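You operate a simulated robot arm through the tools that you are given. There is no shell and no other tool.

The job below is to be done with a simulated robot arm. You get a single attempt, and the scene is never put back.

Task
Put the band of the order card's size on the green pairs and stand them in the black tray.
Fine: clamp them before the band goes on, free the jig lever after; the other band stays put. Set down upright: green pairs. Where these are worked on the way, their far stop is far enough and under half their travel is too little: jig lever.
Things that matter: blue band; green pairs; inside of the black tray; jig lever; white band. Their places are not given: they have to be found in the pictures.

The check looks at the end state, three seconds after you hand in, the way a careful person would. Anything else that was tipped, shoved, dropped, spilled or broken makes it a failure.

Robot
A 6-joint arm with a four-finger gripper, fixed in place. Base frame: the origin is at the foot of the arm, x ahead of it, y to its left, z up. Lengths are in mm, angles in degrees, forces in N, time in s.
With the tool pointing down near the work surface it reaches from about 500 to 900 mm from the base axis. Its first joint turns from -166.0 to 166.0 degrees. Payload 3.43 kg.
The TCP is the grasp point between the finger pads, 30 mm short of the fingertips. In the tool frame z runs along the fingers and y along their closing line. The gripper opens to 120 mm. The gripper's body begins 85 mm behind the TCP.
Orientation is that of the tool frame in the base frame, as [roll, pitch, yaw] about the fixed x, y, z axes, in that order (R = Rz(yaw) Ry(pitch) Rx(roll)). With the fingers straight down and closing along the base's y, the tool's x points along the base's -x, its y along +y and its z along -z.

Tools
- The arm moves only by the tool arm_command. Its argument "steps" is a list of rows, each an object of numbers (a shift or turn left out is 0, a gripper value left out holds the last): "dx", "dy", "dz": the shift along the tool's x, y, z in mm; "ax", "ay", "az": the turn, a rotation vector about the tool's x, y, z in degrees. In form: [{"dx": .., "dy": .., "dz": .., "ax": .., "ay": .., "az": ..}, ...]. A call has 1 to 20 rows; each row shifts and turns the commanded pose from where the row before left it, along the tool's axes as they then stand. "hand" is the finger opening in mm, from 0 to 120, set as the call begins (left out, the last holds). Rows are played at 5 a second. More than 50 mm and 8.6 degrees between two rows, or a gripper value outside its range, and nothing of the call is played. Where a pose cannot be reached the arm comes as near as it can. A force on the tool above 50 N (or 10 N above the force at the start of the call, whichever is more), or a blocked arm, ends the call early, and 0.2 s more pass. Each finger halts on what it meets, pressing with about 25 N; the grip force reading is that of the motor and also rises with nothing between the fingers. The clock runs only during rows and for 0.2 s after the last one: add rows that do not move to give the fingers time. The reply holds the time, the measured pose of the TCP, the force on the tool along the base axes, the opening and the grip force, in the units named above and with some noise, with the torque about the TCP (base axes, N m) and any sound that the robot's microphone picked up.
- Cameras (640 x 400 px; columns grow to the right, rows downward): "scene" is fixed at [50.4, -500.1, 1598.4]; the picture's right is [0.30, -0.95, 0.00], its down [-0.63, -0.20, -0.75] and it looks along [0.71, 0.23, -0.67] (base axes); focal length 337 px, centre (320, 200). "wrist" rides on the gripper at [71, -17, -120] in the tool frame; the picture's right is [0.23, 0.97, 0.00], its down [-0.81, 0.19, -0.55] and it looks along [-0.54, 0.13, 0.83] (tool axes); focal length 275 px, centre (320, 200).
- get_image(camera): a new picture of that camera. It takes no simulated time.
- lift_body(by): slides the trunk up (or, below 0, down) by that many mm; the arm rides with it, the base frame stays. It gives what a move gives, with no picture.
- measure_at(camera, pixels): there is no depth. For up to 12 entries [column, row, z] of the newest picture of that camera ("zoom" is the newest enlarged one), the place [x, y] in the base frame at which the ray of that pixel passes the height z, good to about 2 mm. It takes no simulated time.
- enlarge(camera, box): a new picture of the part [left, top, right, bottom] of that camera's present view, enlarged. It takes no simulated time.
- sign_off(): hands the job in; it is judged then, once.

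Unless the task says otherwise, let go and move clear before handing in.

The tools are called after ">>>" as name(argument=value, ...) on one line, values as JSON. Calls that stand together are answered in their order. arm_command: Moves the arm, as the interface text tells. Its arguments: {"type":"object","properties":{"steps":{"type":"array"},"hand":{"type":"number"}},"required":["steps"]} The other tools are called the same way: lift_body (by) slides the trunk up or down; get_image (camera) takes a picture; measure_at (camera, pixels) gives the place at which the rays of pixels pass given heights; enlarge (camera, box) takes an enlarged picture of a part of a camera's view; sign_off () hands the job in.

At the start:

```text
time: 0.0
eef_pos: [534.6, -117.5, 1239.2]
tcp_rot: [179.9, 0.0, -180.0]
contact_force: [0.2, 0.5, -0.2]
ft_torque: [-0.05, 0.0, 0.0]
opening: 119.9
gripper_force: 0.0
trunk travel left (down, up): [-175.0, 365.0]
```

scene: 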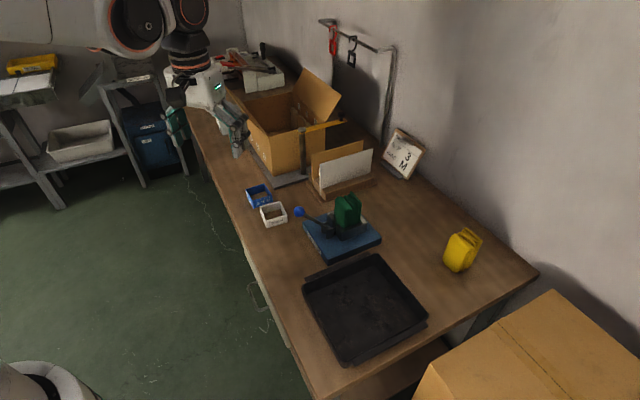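
wrist: 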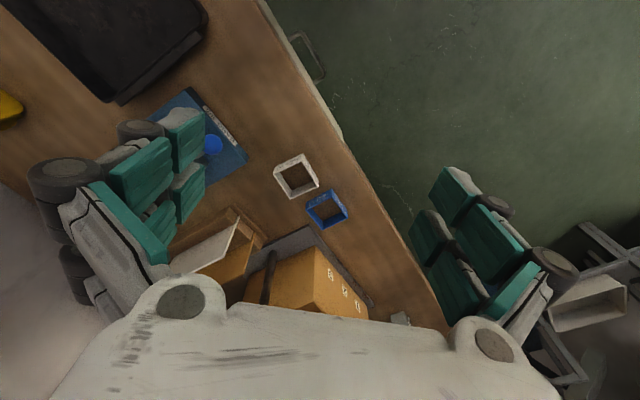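

The scene shows the jig with green pieces near (345,215), two bands at (258,195) blue and (273,213) white, the order card at (403,155) and the black tray at (365,305). I'll zoom in on each of them before moving.

>>> enlarge(camera="scene", box=[370, 115, 450, 190])

>>> enlarge(camera="scene", box=[280, 180, 400, 270])

>>> enlarge(camera="scene", box=[230, 170, 310, 240])

>>> enlarge(camera="wrist", box=[100, 60, 380, 260])

```text
5.33 times, centred on (410, 152) of scene
```

zoom: 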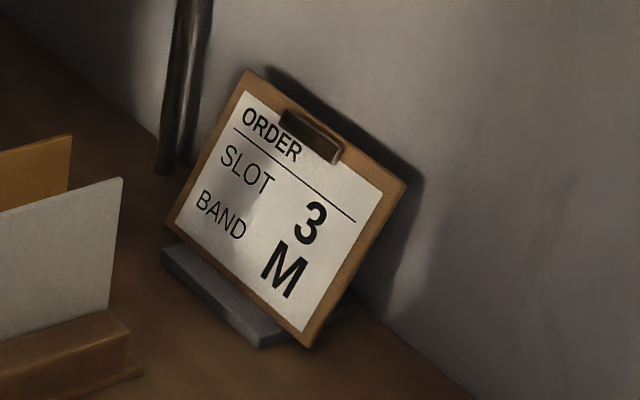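

```text
4.44 times, centred on (340, 225) of scene
```

zoom: 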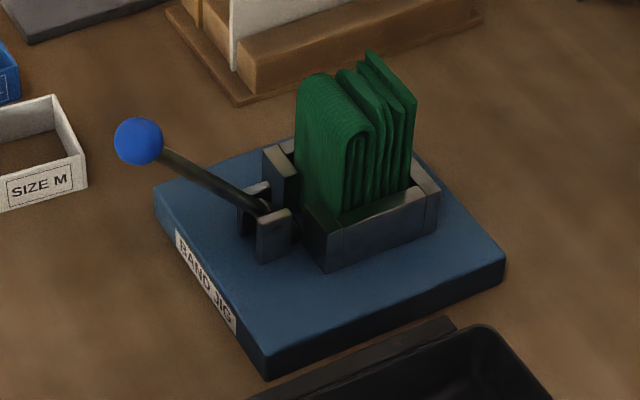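

```text
5.71 times, centred on (270, 205) of scene
```

zoom: 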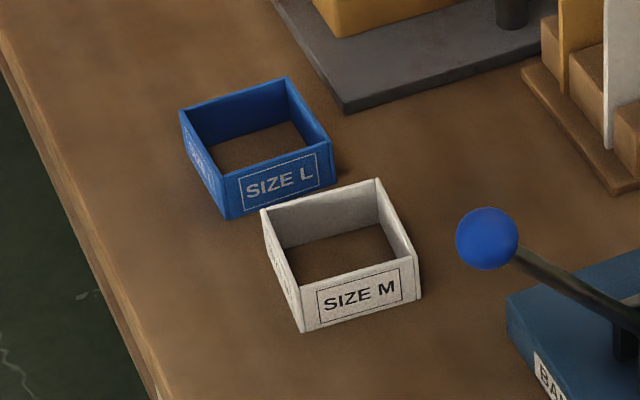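

```text
2.00 times, centred on (240, 160) of wrist
```

zoom: 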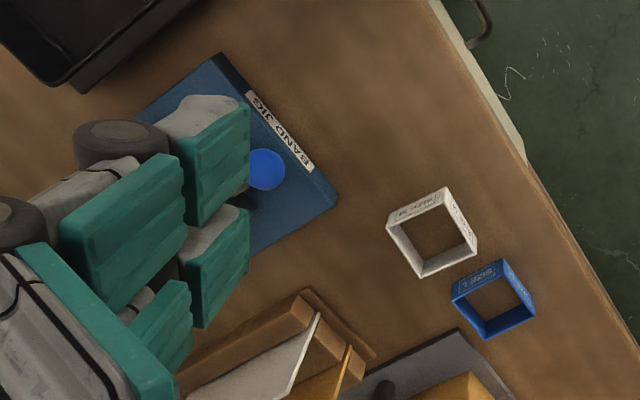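

The card reads BAND M, and the white band carries the label SIZE M, so white is the one to use and blue (SIZE L) stays put. Next I need the table height, so I'll project matching points from both cameras at several heights.

>>> get_image(camera="scene")

>>> get_image(camera="wrist")

>>> measure_at(camera="scene", pixels=[[299, 212, 600], [299, 212, 700], [299, 212, 800], [299, 212, 900], [267.5, 228, 600], [267.5, 228, 700], [267.5, 228, 800], [267.5, 228, 900]])

>>> measure_at(camera="wrist", pixels=[[213, 145, 600], [213, 145, 700], [213, 145, 800], [213, 145, 900], [318, 185, 600], [318, 185, 700], [318, 185, 800], [318, 185, 900]])

```text
taken
```

scene: 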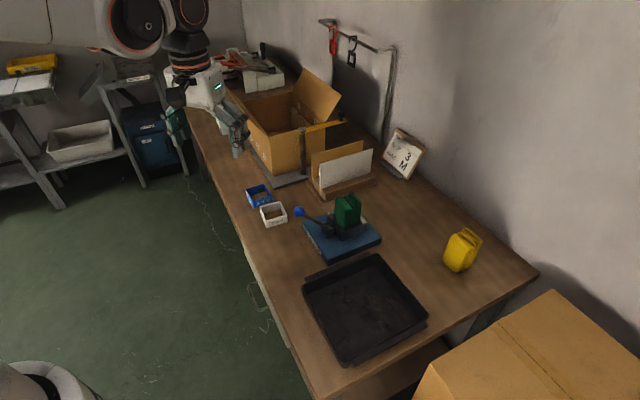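

```text
taken
```

wrist: 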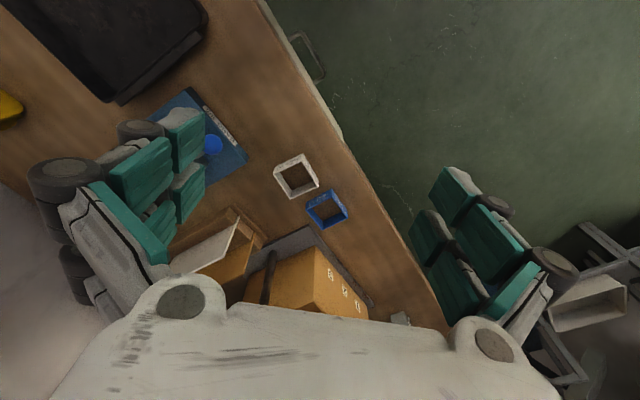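

```text
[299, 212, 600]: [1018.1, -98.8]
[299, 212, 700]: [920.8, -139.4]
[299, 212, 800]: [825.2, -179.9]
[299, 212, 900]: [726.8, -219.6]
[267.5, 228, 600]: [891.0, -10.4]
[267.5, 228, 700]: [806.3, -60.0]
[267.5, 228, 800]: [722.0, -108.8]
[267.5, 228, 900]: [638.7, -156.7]
```

```text
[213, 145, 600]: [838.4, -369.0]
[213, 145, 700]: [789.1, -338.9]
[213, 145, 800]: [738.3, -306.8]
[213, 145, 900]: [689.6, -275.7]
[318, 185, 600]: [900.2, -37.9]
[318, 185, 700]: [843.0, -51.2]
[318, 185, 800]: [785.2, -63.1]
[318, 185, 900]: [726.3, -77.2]
```

The ball's rays cross at about z=978 near (650,-251). I'll match more points (band corners, jig plate corner) to get the table height, using enlarged wrist views.

>>> measure_at(camera="scene", pixels=[[267, 228, 850], [267, 228, 900], [267, 228, 950], [327.6, 265.5, 850], [327.6, 265.5, 900], [327.6, 265.5, 950]])

>>> measure_at(camera="wrist", pixels=[[302.5, 153.5, 850], [302.5, 153.5, 900], [302.5, 153.5, 950], [190, 87, 850], [190, 87, 900], [190, 87, 950]])

>>> enlarge(camera="wrist", box=[250, 130, 370, 240])

>>> enlarge(camera="wrist", box=[130, 70, 270, 200])

>>> enlarge(camera="scene", box=[290, 240, 450, 380])

```text
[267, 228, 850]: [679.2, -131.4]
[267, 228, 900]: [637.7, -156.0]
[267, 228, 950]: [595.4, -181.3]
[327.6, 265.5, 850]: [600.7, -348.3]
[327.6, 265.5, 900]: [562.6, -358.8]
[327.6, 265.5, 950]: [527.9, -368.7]
```

```text
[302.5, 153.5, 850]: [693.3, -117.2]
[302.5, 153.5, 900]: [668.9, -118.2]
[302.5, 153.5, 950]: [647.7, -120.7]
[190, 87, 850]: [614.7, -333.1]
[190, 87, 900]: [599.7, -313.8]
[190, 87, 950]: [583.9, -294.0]
```

```text
3.64 times, centred on (310, 185) of wrist
```

zoom: 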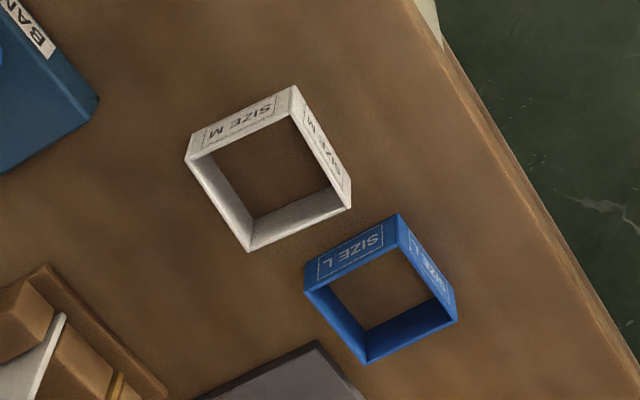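

```text
3.08 times, centred on (200, 135) of wrist
```

zoom: 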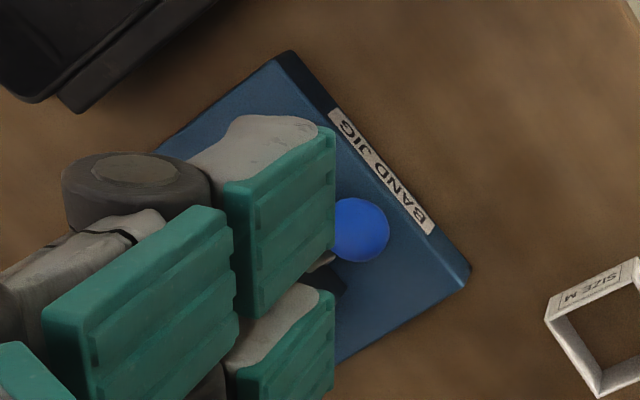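

```text
2.86 times, centred on (370, 310) of scene
```

zoom: 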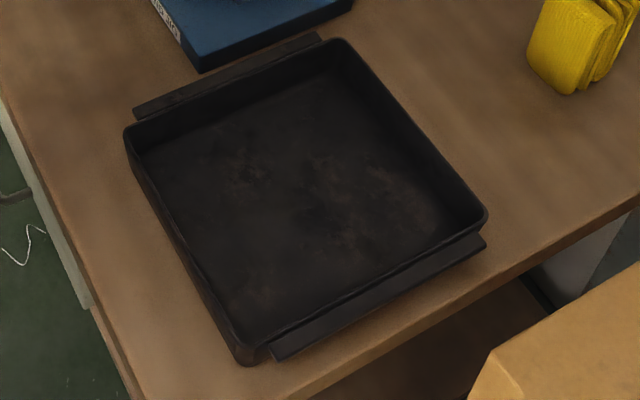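

The matching rays put the table at about z≈818. I'll map the main items on that plane from the scene camera.

>>> measure_at(camera="scene", pixels=[[267, 228, 818], [287.5, 222.5, 818], [327.6, 265.5, 818], [302.8, 229.5, 818], [381.5, 242, 818], [374, 365, 818], [338, 366, 818], [301, 292, 818], [240.5, 207, 818], [259.5, 243, 818], [320, 400, 818]])

>>> enlarge(camera="scene", box=[290, 185, 370, 235])

```text
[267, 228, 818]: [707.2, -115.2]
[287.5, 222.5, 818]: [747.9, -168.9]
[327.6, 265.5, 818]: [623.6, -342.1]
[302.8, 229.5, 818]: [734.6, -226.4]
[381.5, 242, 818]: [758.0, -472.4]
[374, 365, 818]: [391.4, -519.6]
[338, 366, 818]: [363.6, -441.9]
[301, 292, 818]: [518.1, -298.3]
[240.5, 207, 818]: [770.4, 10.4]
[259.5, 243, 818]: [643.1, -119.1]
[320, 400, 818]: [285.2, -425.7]
```

```text
8.00 times, centred on (330, 210) of scene
```

zoom: 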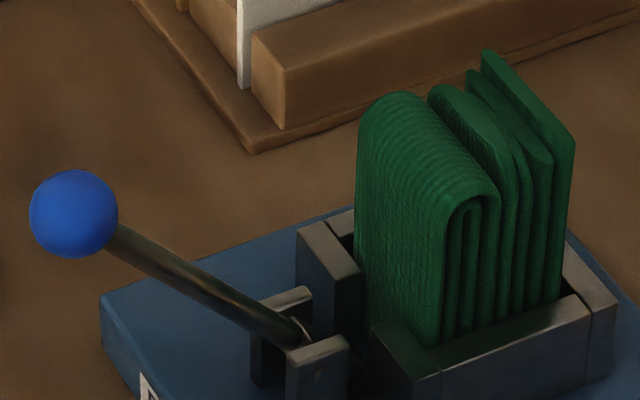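

The jig is turned about 45° on the table, with its plate centred near (746,-349); the white band is near (740,-125) and the tray is on the robot side near x≈530. I'll bring the wrist camera closer to the jig to see how the lever works.

>>> arm_command(steps=[{"dx": -12.2, "dy": -33.2, "dz": 22.7}, {"dx": -12.2, "dy": -33.2, "dz": 22.7}, {"dx": -12.2, "dy": -33.2, "dz": 22.7}, {"dx": -12.2, "dy": -33.2, "dz": 22.7}, {"dx": -12.2, "dy": -33.2, "dz": 22.7}, {"dx": -12.2, "dy": -33.2, "dz": 22.7}, {"dx": -12.2, "dy": -33.2, "dz": 22.7}, {}], hand=120)

>>> get_image(camera="wrist")

>>> get_image(camera="scene")

```text
time: 1.8
eef_pos: [620.0, -350.6, 1080.9]
tcp_rot: [180.0, 0.0, -180.0]
contact_force: [-0.6, 0.2, 0.7]
ft_torque: [0.0, 0.01, 0.01]
opening: 119.9
gripper_force: 0.1
trunk travel left (down, up): [-175.0, 365.0]
```

```text
taken
```

wrist: 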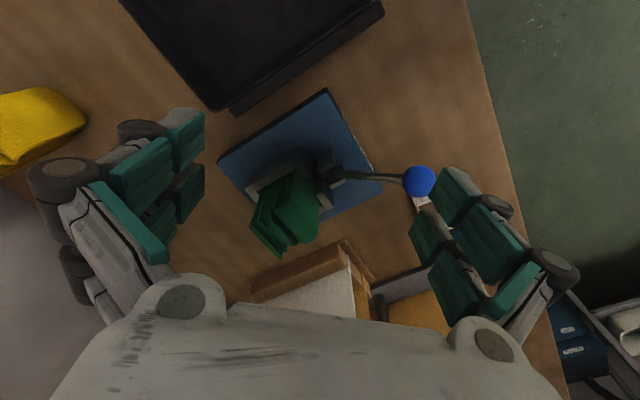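

```text
taken
```

scene: 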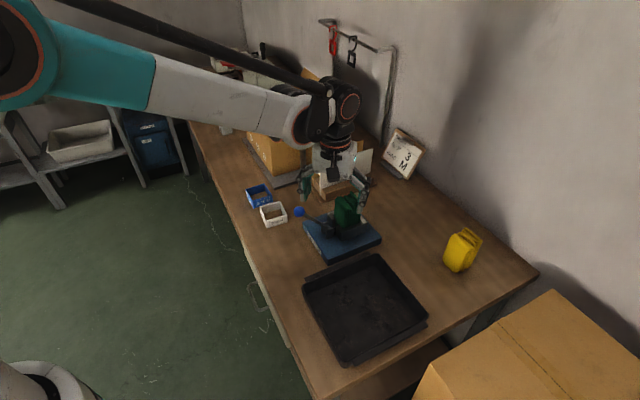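

>>> enlarge(camera="wrist", box=[200, 80, 440, 270])

>>> measure_at(camera="wrist", pixels=[[419, 182, 950], [419, 182, 978], [419, 182, 1000], [326, 88, 818], [326, 88, 850], [332, 172, 860], [332, 172, 880]])

>>> measure_at(camera="scene", pixels=[[299, 212, 950], [299, 212, 978], [299, 212, 1000]])

```text
2.11 times, centred on (320, 175) of wrist
```

zoom: 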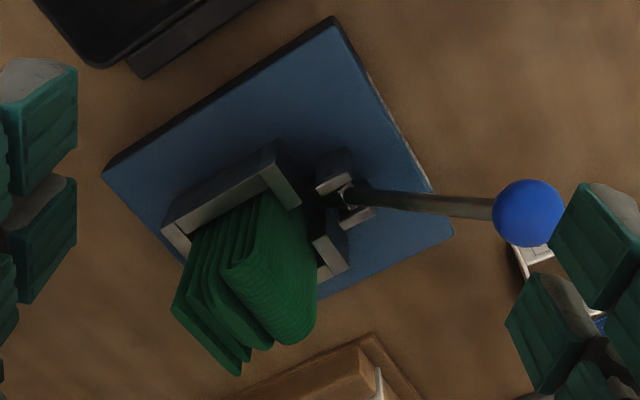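

```text
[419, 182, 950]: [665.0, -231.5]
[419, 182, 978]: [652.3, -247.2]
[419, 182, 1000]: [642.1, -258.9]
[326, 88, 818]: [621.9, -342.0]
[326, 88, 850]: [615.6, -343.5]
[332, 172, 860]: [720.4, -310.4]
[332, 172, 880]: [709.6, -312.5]
```

```text
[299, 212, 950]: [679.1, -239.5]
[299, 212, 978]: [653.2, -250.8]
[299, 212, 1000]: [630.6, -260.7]
```

The ball is at about (652,-249,981) and the lever pivot near (715,-311,870), with the lever leaning outward away from the green pairs. I'll yaw the tool by 45° and go lower to see the clamp mechanism from the side.

>>> arm_command(steps=[{"dx": -22, "dy": -17, "dz": 30}, {"dx": -22, "dy": -17, "dz": 30}, {"az": -7.5}, {"az": -7.5}, {"az": -7.5}, {"az": -7.5}, {"az": -7.5}, {"az": -7.5}, {}])

>>> get_image(camera="wrist")

>>> enlarge(camera="wrist", box=[200, 100, 440, 290])

```text
time: 3.8
eef_pos: [662.9, -385.9, 1019.4]
tcp_rot: [-179.9, 0.1, -134.9]
contact_force: [0.1, 0.0, 0.4]
ft_torque: [-0.01, 0.0, 0.0]
opening: 119.7
gripper_force: 0.2
trunk travel left (down, up): [-175.0, 365.0]
```

```text
taken
```

wrist: 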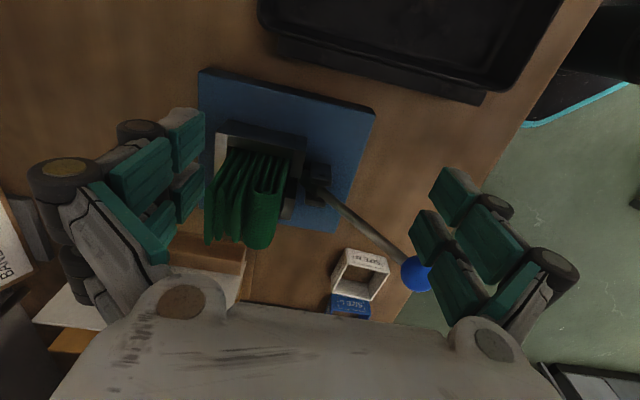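

```text
2.11 times, centred on (320, 195) of wrist
```

zoom: 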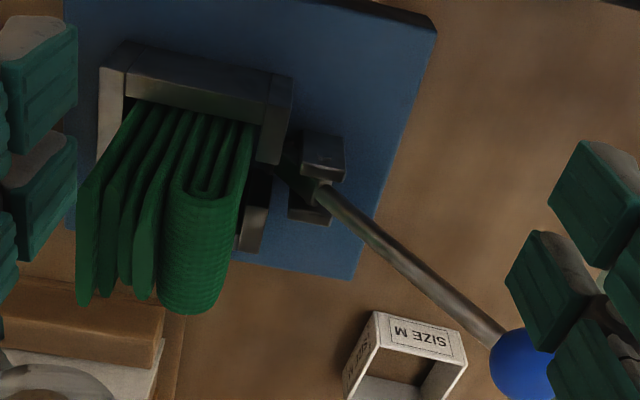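

This side view shows the lever leaving its pivot posts near (318,190) and running out to the ball at (416,274), with a plunger toward the fanned pairs. I'll refine the ball's position, then line up the gripper to close on it along the pivot axis.

>>> measure_at(camera="wrist", pixels=[[416, 274, 970], [416, 274, 981], [416, 274, 990], [318, 190, 860], [318, 190, 870]])

>>> enlarge(camera="scene", box=[280, 190, 340, 230])

```text
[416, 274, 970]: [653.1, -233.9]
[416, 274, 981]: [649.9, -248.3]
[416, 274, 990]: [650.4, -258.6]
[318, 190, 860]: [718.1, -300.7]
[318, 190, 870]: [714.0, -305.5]
```

```text
10.00 times, centred on (310, 210) of scene
```

zoom: 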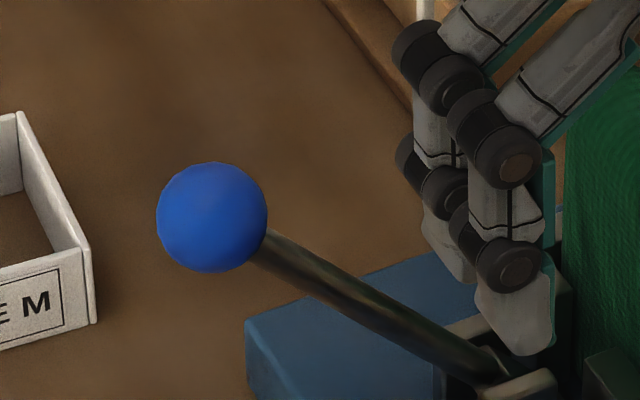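

The ball centre sits at about (651,-249,981), radius ~15. I'll raise the arm, yaw 90° so the fingers close along the pivot axis, and hover above the ball.

>>> arm_command(steps=[{"dz": -35}, {"dz": -35}, {"az": 7.5}, {"az": 7.5}, {"az": 7.5}, {"az": 7.5}, {"az": 7.5}, {"az": 7.5}, {"az": 7.5}, {"az": 7.5}, {"az": 7.5}, {"az": 7.5}, {"az": 7.5}, {"az": 7.5}, {"dx": 35.1, "dy": 29.5}, {"dx": 35.1, "dy": 29.5}, {"dx": 35.1, "dy": 29.5}, {}], hand=70)

>>> get_image(camera="wrist")

>>> get_image(camera="scene")

```text
time: 7.6
eef_pos: [651.4, -247.1, 1090.2]
tcp_rot: [179.9, 0.1, 134.8]
contact_force: [-0.1, 0.7, -0.1]
ft_torque: [-0.03, 0.01, 0.0]
opening: 70.0
gripper_force: 0.0
trunk travel left (down, up): [-175.0, 365.0]
```

```text
taken
```

wrist: 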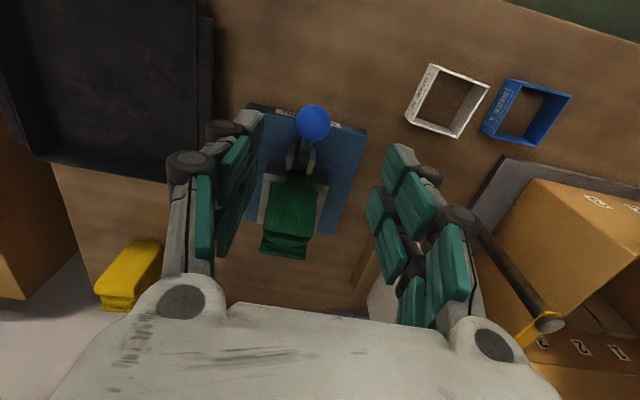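

```text
taken
```

scene: 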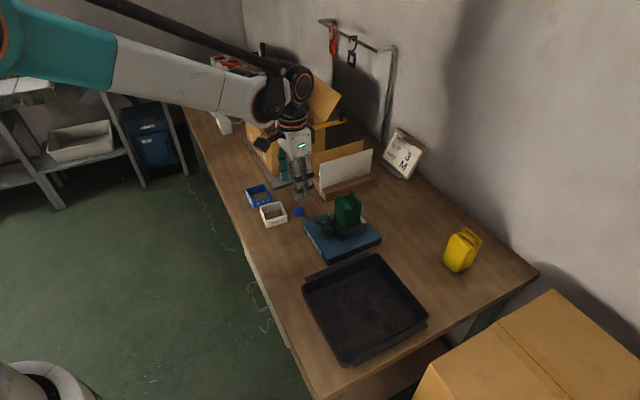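

>>> enlarge(camera="wrist", box=[230, 90, 390, 270])

>>> measure_at(camera="wrist", pixels=[[313, 123, 970], [313, 123, 981], [313, 123, 990]])

```text
2.22 times, centred on (310, 180) of wrist
```

zoom: 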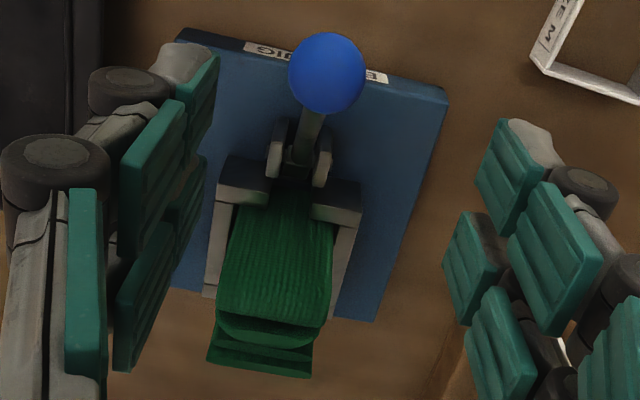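

```text
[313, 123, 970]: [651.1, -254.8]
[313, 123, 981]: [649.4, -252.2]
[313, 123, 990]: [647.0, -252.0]
```

The ball checks out at about (650,-250,981) with the lever lying straight in the image plane. I'll descend around it with the fingers open, then close on it.

>>> arm_command(steps=[{"dx": -1, "dy": -3, "dz": 36}, {"dz": 36}, {"dz": 37}, {}], hand=70)

>>> get_image(camera="wrist")

>>> enlarge(camera="scene", box=[260, 170, 360, 240])

```text
time: 8.6
eef_pos: [650.7, -250.5, 981.7]
tcp_rot: [-180.0, 0.1, 134.9]
contact_force: [0.1, -0.5, -0.4]
ft_torque: [0.0, 0.01, -0.03]
opening: 69.8
gripper_force: 0.2
trunk travel left (down, up): [-175.0, 365.0]
```

```text
taken
```

wrist: 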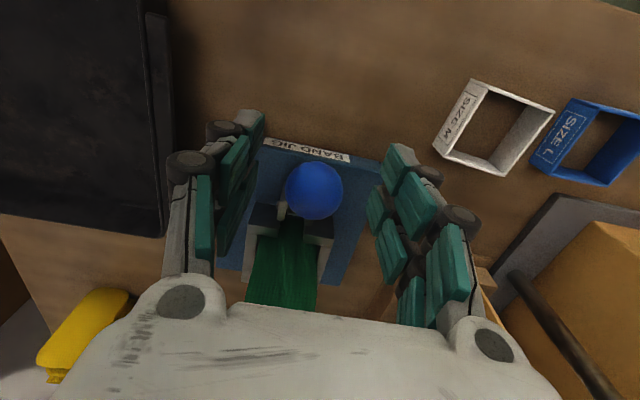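

```text
5.71 times, centred on (310, 205) of scene
```

zoom: 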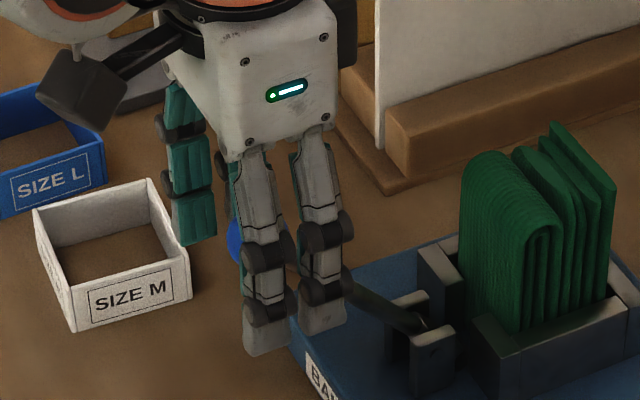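

The ball appears at (314,191), centred between the fingers at TCP height. I'll close on it.

>>> arm_command(steps=[{}, {}, {}, {}], hand=15)

>>> get_image(camera="wrist")

```text
time: 9.6
eef_pos: [647.8, -252.8, 982.5]
tcp_rot: [-179.9, -0.1, 134.9]
contact_force: [-19.7, -11.9, -9.1]
ft_torque: [0.36, 0.6, -0.16]
opening: 26.0
gripper_force: 44.6
trunk travel left (down, up): [-175.0, 365.0]
```

```text
taken
```

wrist: 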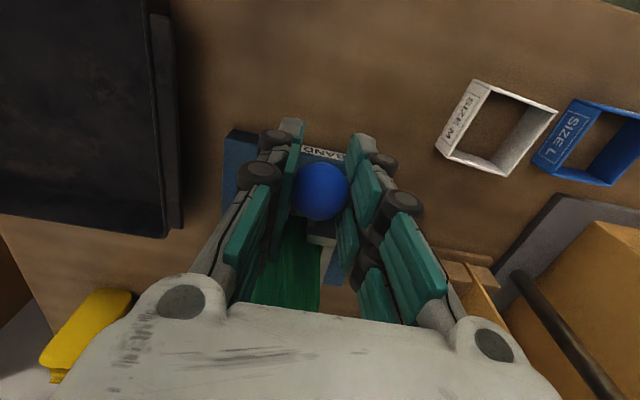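

The ball is gripped at 26 mm, but a side force of about 23 N shows the tool sits ~4 mm off along its y. I'll shift to relieve that.

>>> arm_command(steps=[{"dy": -3.6}, {}, {}], hand=15)

```text
time: 10.4
eef_pos: [648.1, -252.1, 981.8]
tcp_rot: [179.9, 0.0, 135.1]
contact_force: [-1.2, -3.4, -0.1]
ft_torque: [0.12, -0.23, 0.07]
opening: 26.3
gripper_force: 45.0
trunk travel left (down, up): [-175.0, 365.0]
```

The side load is nearly gone (about 3 N). I'll try a small outward-and-down move along the arc to see whether the lever travels that way.

>>> arm_command(steps=[{"dx": 3.9, "dz": 3.1}, {"dx": 3.9, "dz": 3.2}, {}])

```text
time: 11.2
eef_pos: [644.4, -247.4, 974.8]
tcp_rot: [180.0, 0.0, 135.0]
contact_force: [10.6, -3.2, -3.7]
ft_torque: [-0.07, -0.15, -0.04]
opening: 27.5
gripper_force: 45.0
trunk travel left (down, up): [-175.0, 365.0]
```

>>> get_image(camera="wrist")

>>> enlarge(camera="scene", box=[260, 170, 360, 240])

```text
taken
```

wrist: 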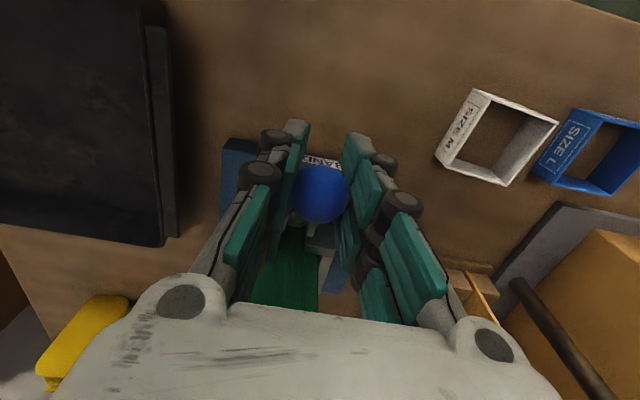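

```text
5.71 times, centred on (310, 205) of scene
```

zoom: 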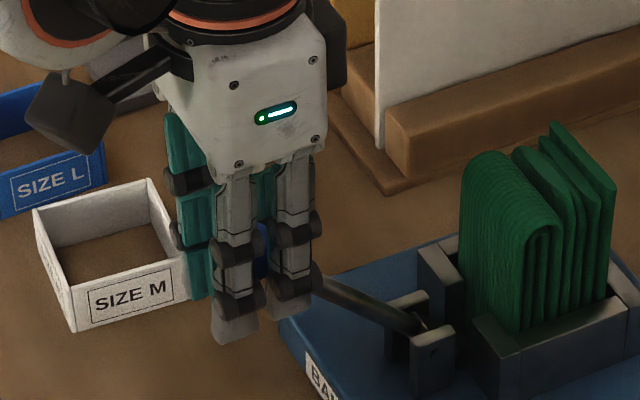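

The ball at (320,193) moved along with the gripper and the force stayed near 11 N, so the lever travels outward and down. I'll carry on along the arc in small steps.

>>> arm_command(steps=[{"dx": 5.6, "dz": 5.4}, {"dx": 5.3, "dz": 6.0}, {"dx": 5.0, "dz": 6.3}, {}])

>>> enlarge(camera="scene", box=[260, 170, 360, 240])

```text
time: 12.2
eef_pos: [633.5, -238.6, 956.0]
tcp_rot: [180.0, -0.1, 135.0]
contact_force: [22.6, -12.2, -13.6]
ft_torque: [-0.19, -0.29, 0.11]
opening: 27.6
gripper_force: 45.0
trunk travel left (down, up): [-175.0, 365.0]
```

```text
5.71 times, centred on (310, 205) of scene
```

zoom: 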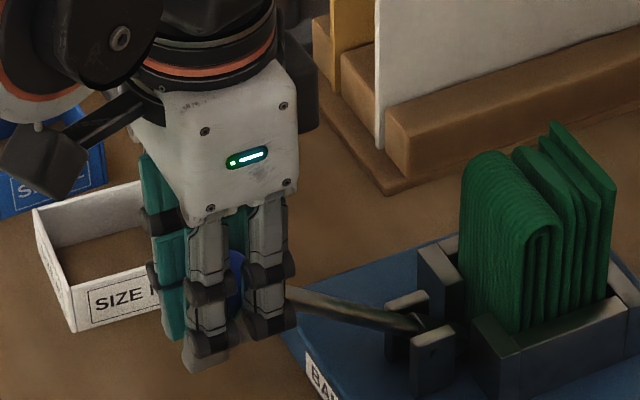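

The lever is clearly rotating down (the rod is flatter in the zoom), but the force is mostly radial, so my arc is slightly too wide. I'll steer more downward.

>>> arm_command(steps=[{"dx": 1.0, "dz": 6}, {"dx": 2.0, "dz": 6.5}, {"dx": 2.0, "dz": 6.5}, {}])

```text
time: 13.2
eef_pos: [626.9, -231.1, 938.4]
tcp_rot: [179.9, 0.1, 135.1]
contact_force: [-6.0, 16.9, 14.2]
ft_torque: [-0.43, -0.32, 0.07]
opening: 27.5
gripper_force: 44.6
trunk travel left (down, up): [-175.0, 365.0]
```

Force is now ~21 N radially outward, so I over-corrected slightly; a pivot at about (s=-729, z=873) with r≈139 fits the readings and the lever is near 28°. I'll continue on that arc.

>>> arm_command(steps=[{"dx": 4.5, "dz": 4}, {"dx": 3.2, "dz": 5}, {"dx": 2.2, "dz": 5.6}, {"dx": 2.1, "dz": 5.7}, {}])

>>> enlarge(camera="scene", box=[260, 170, 360, 240])

```text
time: 14.4
eef_pos: [619.2, -222.4, 919.2]
tcp_rot: [-179.9, 0.1, 135.0]
contact_force: [0.9, 14.9, 10.9]
ft_torque: [-0.73, -0.5, 0.11]
opening: 27.4
gripper_force: 45.1
trunk travel left (down, up): [-175.0, 365.0]
```

```text
5.71 times, centred on (310, 205) of scene
```

zoom: 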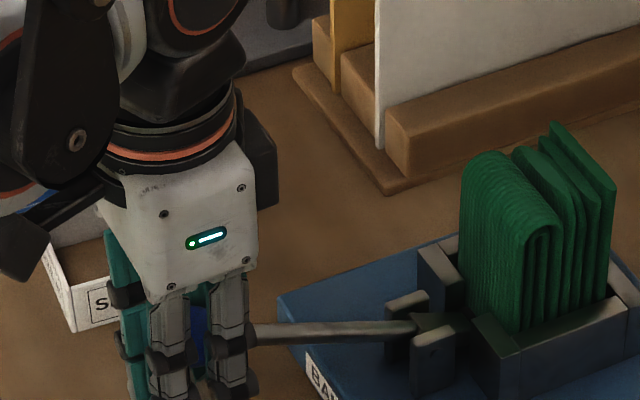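

The plunger is now coming out of the pivot toward the pairs, so this is the clamping direction. The lever is at about 19°; I'll continue toward the stop and trim the small sideways force.

>>> arm_command(steps=[{"dx": 2.2, "dy": 0.8, "dz": 5.2}, {"dx": 1.6, "dy": 0.7, "dz": 5.8}, {"dx": 1.2, "dz": 6}, {"dx": 0.8, "dz": 6}, {}])

>>> enlarge(camera="scene", box=[260, 170, 360, 240])

```text
time: 15.6
eef_pos: [615.1, -217.6, 896.4]
tcp_rot: [180.0, -0.1, 135.1]
contact_force: [-15.9, 14.5, 10.1]
ft_torque: [-0.64, -0.57, -0.04]
opening: 27.2
gripper_force: 45.3
trunk travel left (down, up): [-175.0, 365.0]
```

```text
5.71 times, centred on (310, 205) of scene
```

zoom: 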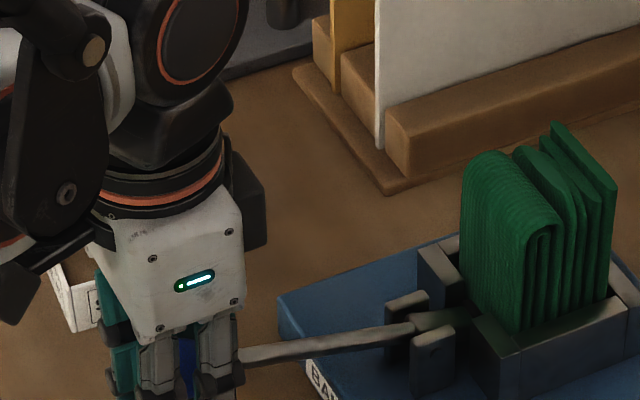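

>>> arm_command(steps=[{"dx": 3.0, "dz": 4.5}, {"dx": 1.0, "dz": 6}, {"dx": 0.6, "dz": 6}, {}])

>>> get_image(camera="wrist")

>>> enlarge(camera="scene", box=[260, 170, 360, 240])

```text
time: 16.6
eef_pos: [612.5, -216.7, 878.5]
tcp_rot: [180.0, 0.1, 134.9]
contact_force: [-8.9, 2.3, 9.0]
ft_torque: [-0.73, -0.83, -0.02]
opening: 26.9
gripper_force: 45.2
trunk travel left (down, up): [-175.0, 365.0]
```

```text
taken
```

wrist: 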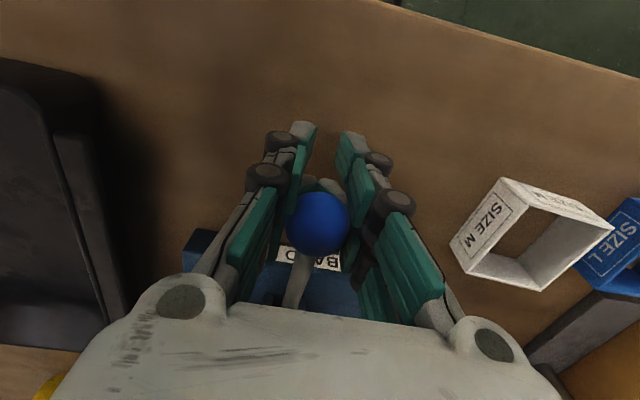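

```text
5.71 times, centred on (310, 205) of scene
```

zoom: 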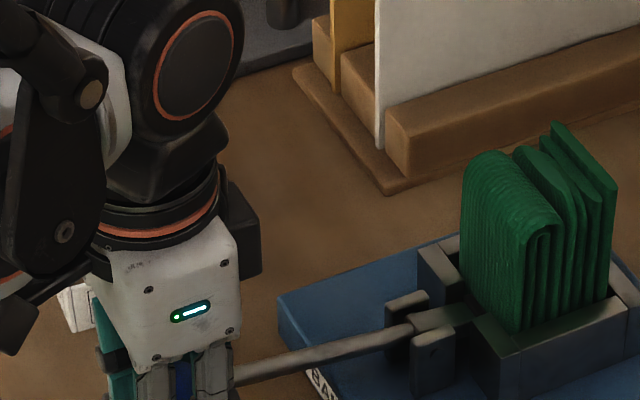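

The ball at (317,223) has slid up in the pads, about 19 mm above the TCP, so it sits near z≈897 and the lever is at about 10°. I'll open, rise, and see whether the lever stays, then push it from above with closed fingers.

>>> arm_command(steps=[{}, {}, {"dz": -40}, {"dz": -40}, {"dz": -40}, {}], hand=70)

>>> get_image(camera="wrist")

>>> enlarge(camera="wrist", box=[220, 80, 400, 260])

>>> enlarge(camera="scene", box=[260, 170, 360, 240])

```text
time: 18.0
eef_pos: [612.3, -214.7, 997.9]
tcp_rot: [-180.0, 0.0, 135.0]
contact_force: [-0.1, -1.1, 0.4]
ft_torque: [-0.03, -0.04, 0.04]
opening: 69.9
gripper_force: 0.1
trunk travel left (down, up): [-175.0, 365.0]
```

```text
taken
```

wrist: 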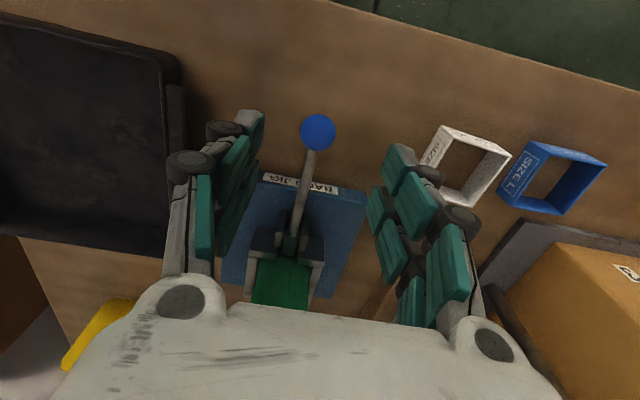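

```text
2.22 times, centred on (310, 170) of wrist
```

zoom: 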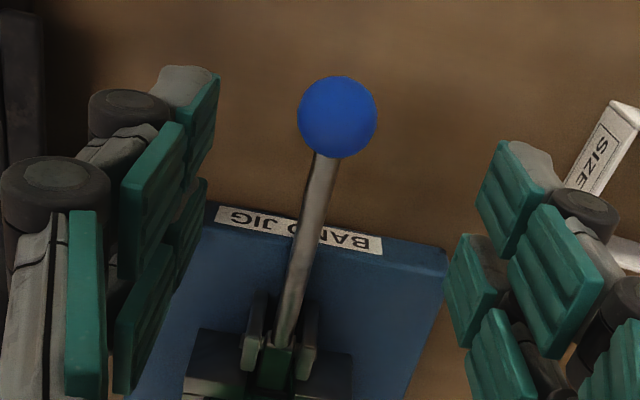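

```text
5.71 times, centred on (310, 205) of scene
```

zoom: 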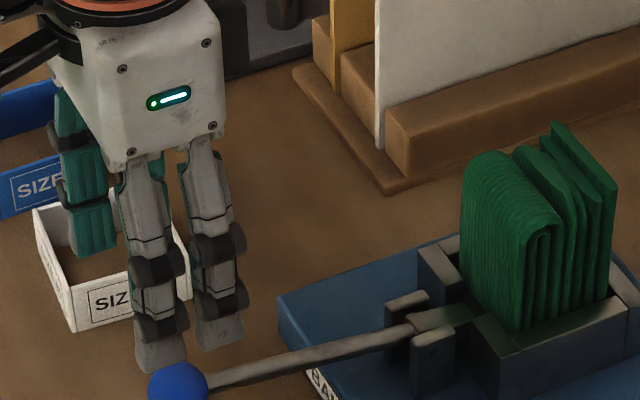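

The lever holds where I left it; ball at wrist (318,132) and scene (285,237). I'll triangulate it.

>>> measure_at(camera="wrist", pixels=[[318, 132, 860], [318, 132, 880], [318, 132, 900]])

>>> measure_at(camera="scene", pixels=[[285.1, 237.4, 860], [285.1, 237.4, 880], [285.1, 237.4, 900]])

>>> enlarge(camera="scene", box=[310, 185, 380, 245])

```text
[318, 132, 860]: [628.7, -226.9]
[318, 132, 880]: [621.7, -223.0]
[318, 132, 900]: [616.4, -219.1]
```

```text
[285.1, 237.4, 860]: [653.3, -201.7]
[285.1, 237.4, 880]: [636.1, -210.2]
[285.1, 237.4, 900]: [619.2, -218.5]
```

```text
6.67 times, centred on (345, 215) of scene
```

zoom: 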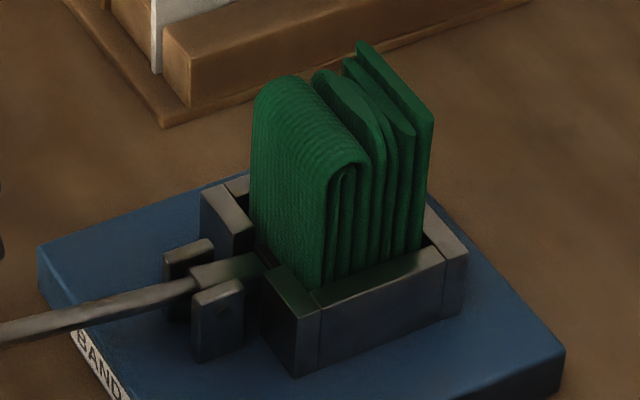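

The ball is at about (616,-218.5,902), so the lever is near 12° and has not clearly reached a stop. I'll close the fingers, centre over the ball and press down in small steps.

>>> arm_command(steps=[{"dx": -5}, {}, {}, {"dz": 30}, {"dz": 12}, {}], hand=0)

>>> get_image(camera="wrist")

```text
time: 19.4
eef_pos: [615.6, -219.2, 955.8]
tcp_rot: [-179.9, 0.0, 134.9]
contact_force: [0.2, -0.8, -0.5]
ft_torque: [-0.02, -0.01, 0.02]
opening: 0.0
gripper_force: 25.2
trunk travel left (down, up): [-175.0, 365.0]
```

```text
taken
```

wrist: 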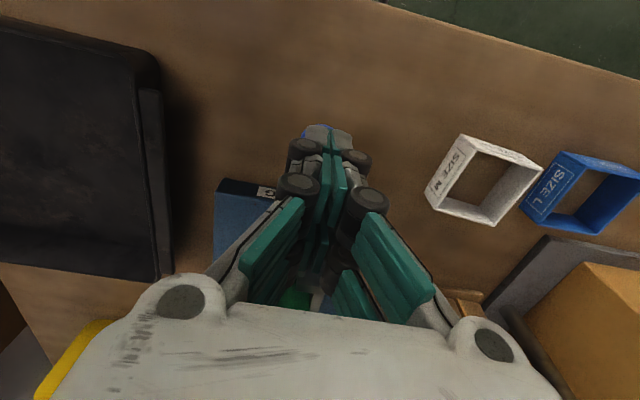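

Only a sliver of blue shows at (318,128) beyond the fingertips, so the closed fingers are right above the ball. I'll press down in small steps while watching the force.

>>> arm_command(steps=[{"dz": 4}, {"dz": 4}, {"dz": 4}, {"dz": 4}, {"dz": 4}, {}], hand=0)

>>> enlarge(camera="scene", box=[260, 170, 360, 240])

```text
time: 20.8
eef_pos: [615.6, -220.0, 934.4]
tcp_rot: [180.0, 0.0, 135.0]
contact_force: [0.2, 0.1, 0.3]
ft_torque: [-0.01, 0.0, 0.0]
opening: 0.0
gripper_force: 24.9
trunk travel left (down, up): [-175.0, 365.0]
```

```text
5.71 times, centred on (310, 205) of scene
```

zoom: 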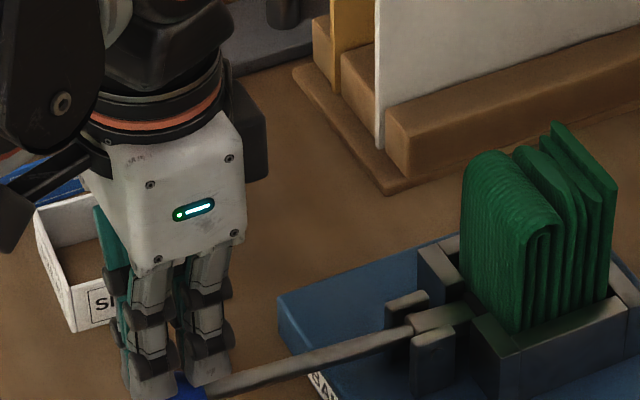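

No contact yet at fingertip z≈904; I'll continue down gently.

>>> arm_command(steps=[{"dz": 3}, {"dz": 3}, {"dz": 3}, {"dz": 3}, {}], hand=0)

>>> get_image(camera="wrist")

>>> enlarge(camera="scene", box=[260, 190, 360, 260])

```text
time: 22.0
eef_pos: [616.4, -221.1, 924.9]
tcp_rot: [-180.0, -0.1, 134.9]
contact_force: [-0.2, 0.0, -0.4]
ft_torque: [-0.02, 0.02, -0.02]
opening: 0.3
gripper_force: 24.4
trunk travel left (down, up): [-175.0, 365.0]
```

```text
taken
```

wrist: 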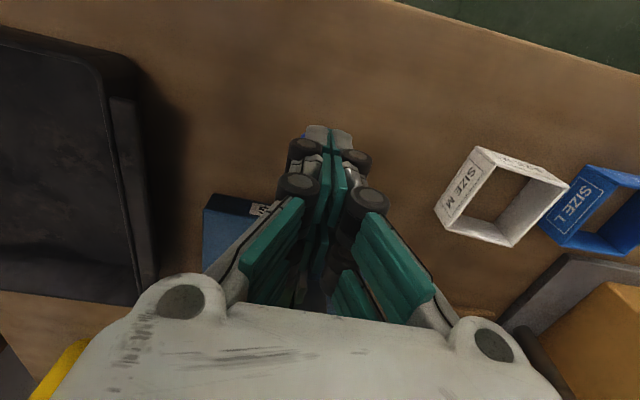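

```text
5.71 times, centred on (310, 225) of scene
```

zoom: 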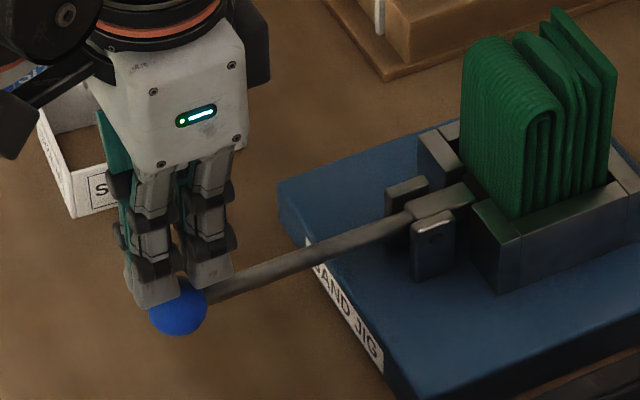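

The lever moved further down (ball now at scene (285,243.7)) with little force. I'll keep pressing.

>>> arm_command(steps=[{"dz": 3}, {"dz": 3}, {"dz": 3}, {"dz": 3}, {}], hand=0)

>>> enlarge(camera="scene", box=[260, 190, 360, 260])

```text
time: 22.8
eef_pos: [615.4, -220.4, 919.8]
tcp_rot: [179.9, 0.2, 135.1]
contact_force: [-0.7, 1.1, 36.3]
ft_torque: [0.07, 0.14, -0.05]
opening: 6.0
gripper_force: 33.8
trunk travel left (down, up): [-175.0, 365.0]
stopped in row 3: the force on the tool passed its limit at 57 N (the readings are from after the stop); the commanded pose is now the measured one
```

```text
5.71 times, centred on (310, 225) of scene
```

zoom: 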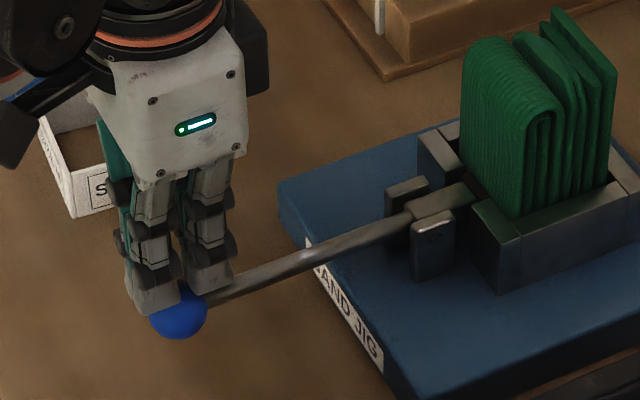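

The force rose to 57 N with the lever almost horizontal and no further ball motion, so this is the far stop. I'll raise and check that the lever stays down and the pairs are clamped.

>>> arm_command(steps=[{"dz": -20}, {"dz": -40}, {"dz": -40}, {"dz": -40}, {}], hand=0)

>>> enlarge(camera="scene", box=[260, 180, 380, 260])

>>> get_image(camera="wrist")

```text
time: 24.0
eef_pos: [618.2, -221.6, 1058.7]
tcp_rot: [179.9, 0.1, 135.0]
contact_force: [-0.2, 0.6, 0.0]
ft_torque: [0.0, -0.03, -0.01]
opening: 0.2
gripper_force: 33.2
trunk travel left (down, up): [-175.0, 365.0]
```

```text
5.00 times, centred on (320, 220) of scene
```

zoom: 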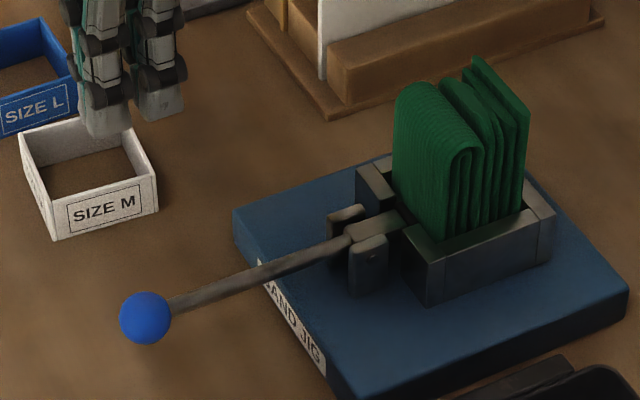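

```text
taken
```

wrist: 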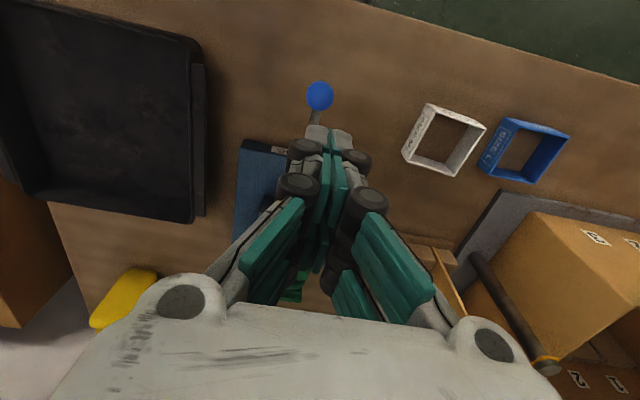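

>>> enlarge(camera="scene", box=[310, 185, 380, 245])

>>> measure_at(camera="wrist", pixels=[[320, 96, 860], [320, 96, 875], [320, 96, 890]])

>>> measure_at(camera="scene", pixels=[[285, 243.6, 860], [285, 243.6, 875], [285, 243.6, 890]])

```text
6.67 times, centred on (345, 215) of scene
```

zoom: 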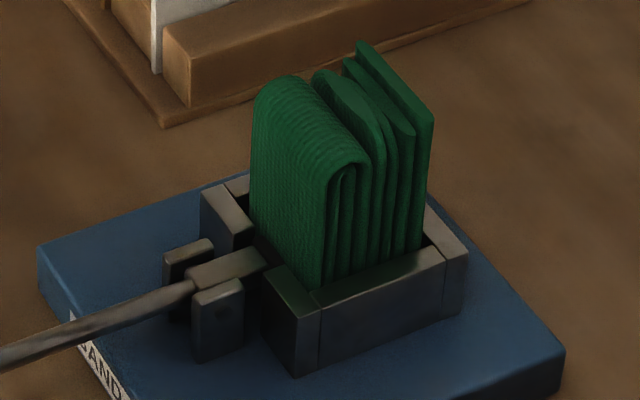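

```text
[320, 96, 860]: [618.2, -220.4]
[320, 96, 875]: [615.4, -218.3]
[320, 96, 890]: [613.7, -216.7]
```

```text
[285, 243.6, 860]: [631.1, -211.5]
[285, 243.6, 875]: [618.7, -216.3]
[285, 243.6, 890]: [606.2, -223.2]
```

The lever stays at its stop (ball ≈(615,-219,880)). Next I'll measure the white band precisely.

>>> enlarge(camera="wrist", box=[390, 85, 510, 190])

```text
3.81 times, centred on (450, 138) of wrist
```

zoom: 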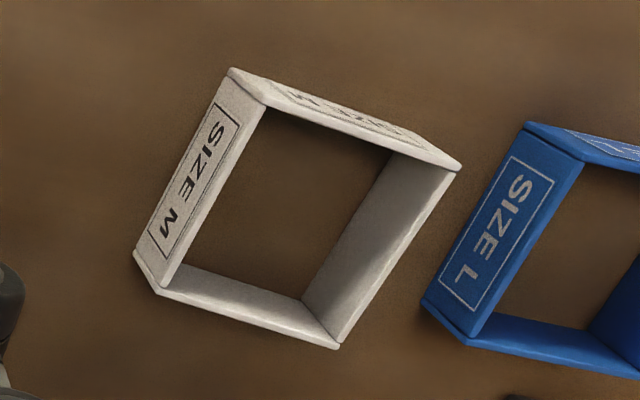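

>>> measure_at(camera="zoom", pixels=[[229, 68, 818], [133, 252, 818], [266, 104, 848], [266, 104, 853], [266, 104, 858], [462, 166, 853], [338, 348, 853], [157, 293, 853], [305, 305, 818], [525, 122, 818], [422, 302, 818], [393, 150, 818]])

```text
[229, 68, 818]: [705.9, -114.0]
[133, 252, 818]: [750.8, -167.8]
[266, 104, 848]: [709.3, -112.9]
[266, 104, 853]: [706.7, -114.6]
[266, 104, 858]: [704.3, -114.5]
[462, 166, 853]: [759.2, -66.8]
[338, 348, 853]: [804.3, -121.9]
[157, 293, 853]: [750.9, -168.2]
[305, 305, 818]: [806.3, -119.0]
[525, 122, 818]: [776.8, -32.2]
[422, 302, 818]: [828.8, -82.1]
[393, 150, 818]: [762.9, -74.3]
```

The white band measures about 70.5 mm square outside and 35–36 mm tall, centred at (755,-118) and turned about 40°. The blue band is 36+ mm away. Next I'll view the bundle and frame from above to get their sizes.

>>> arm_command(steps=[{"dx": -37, "dy": -10}, {"dx": -36.5, "dy": -10}, {}, {}], hand=110)

>>> get_image(camera="wrist")

>>> enlarge(camera="wrist", box=[240, 110, 400, 250])

```text
time: 25.0
eef_pos: [656.0, -287.6, 1058.7]
tcp_rot: [179.9, 0.1, 135.0]
contact_force: [0.4, 0.5, 1.2]
ft_torque: [0.0, 0.0, 0.0]
opening: 109.8
gripper_force: 0.1
trunk travel left (down, up): [-175.0, 365.0]
```

```text
taken
```

wrist: 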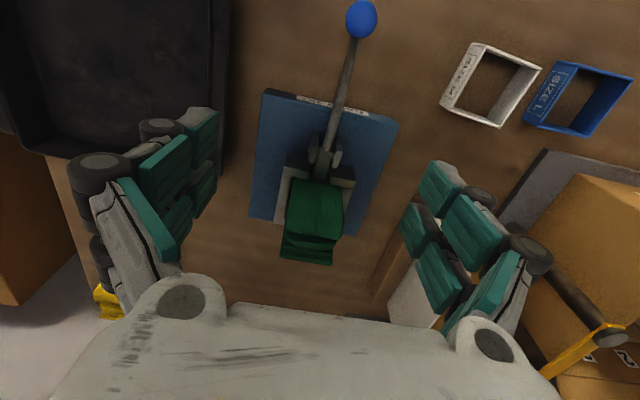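

```text
2.86 times, centred on (320, 180) of wrist
```

zoom: 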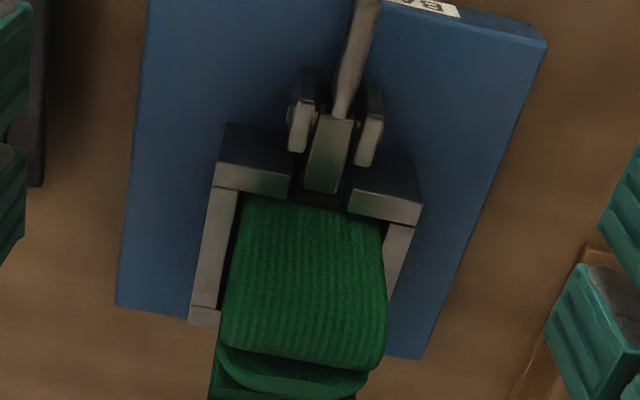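

>>> enlarge(camera="scene", box=[322, 190, 376, 242])

```text
7.69 times, centred on (349, 216) of scene
```

zoom: 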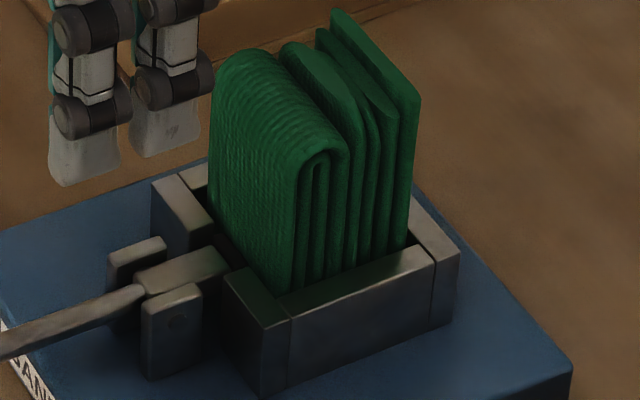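

>>> enlarge(camera="wrist", box=[270, 145, 370, 220])

>>> enlarge(camera="wrist", box=[270, 200, 370, 275])

```text
5.33 times, centred on (320, 182) of wrist
```

zoom: 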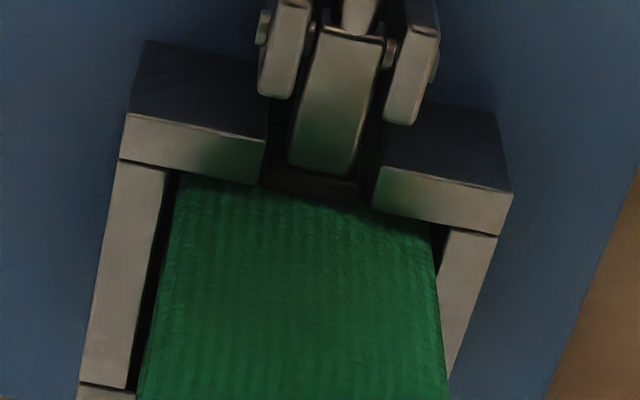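

```text
5.33 times, centred on (320, 238) of wrist
```

zoom: 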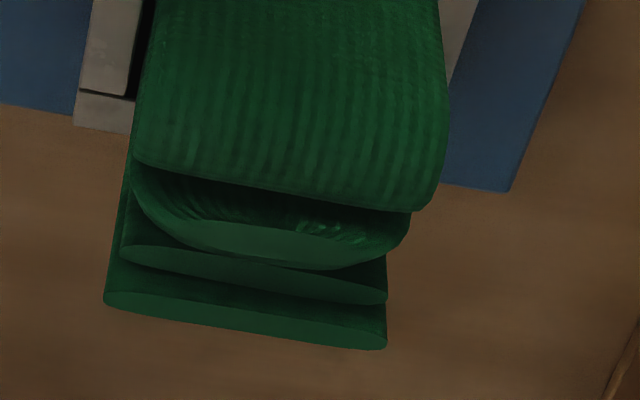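

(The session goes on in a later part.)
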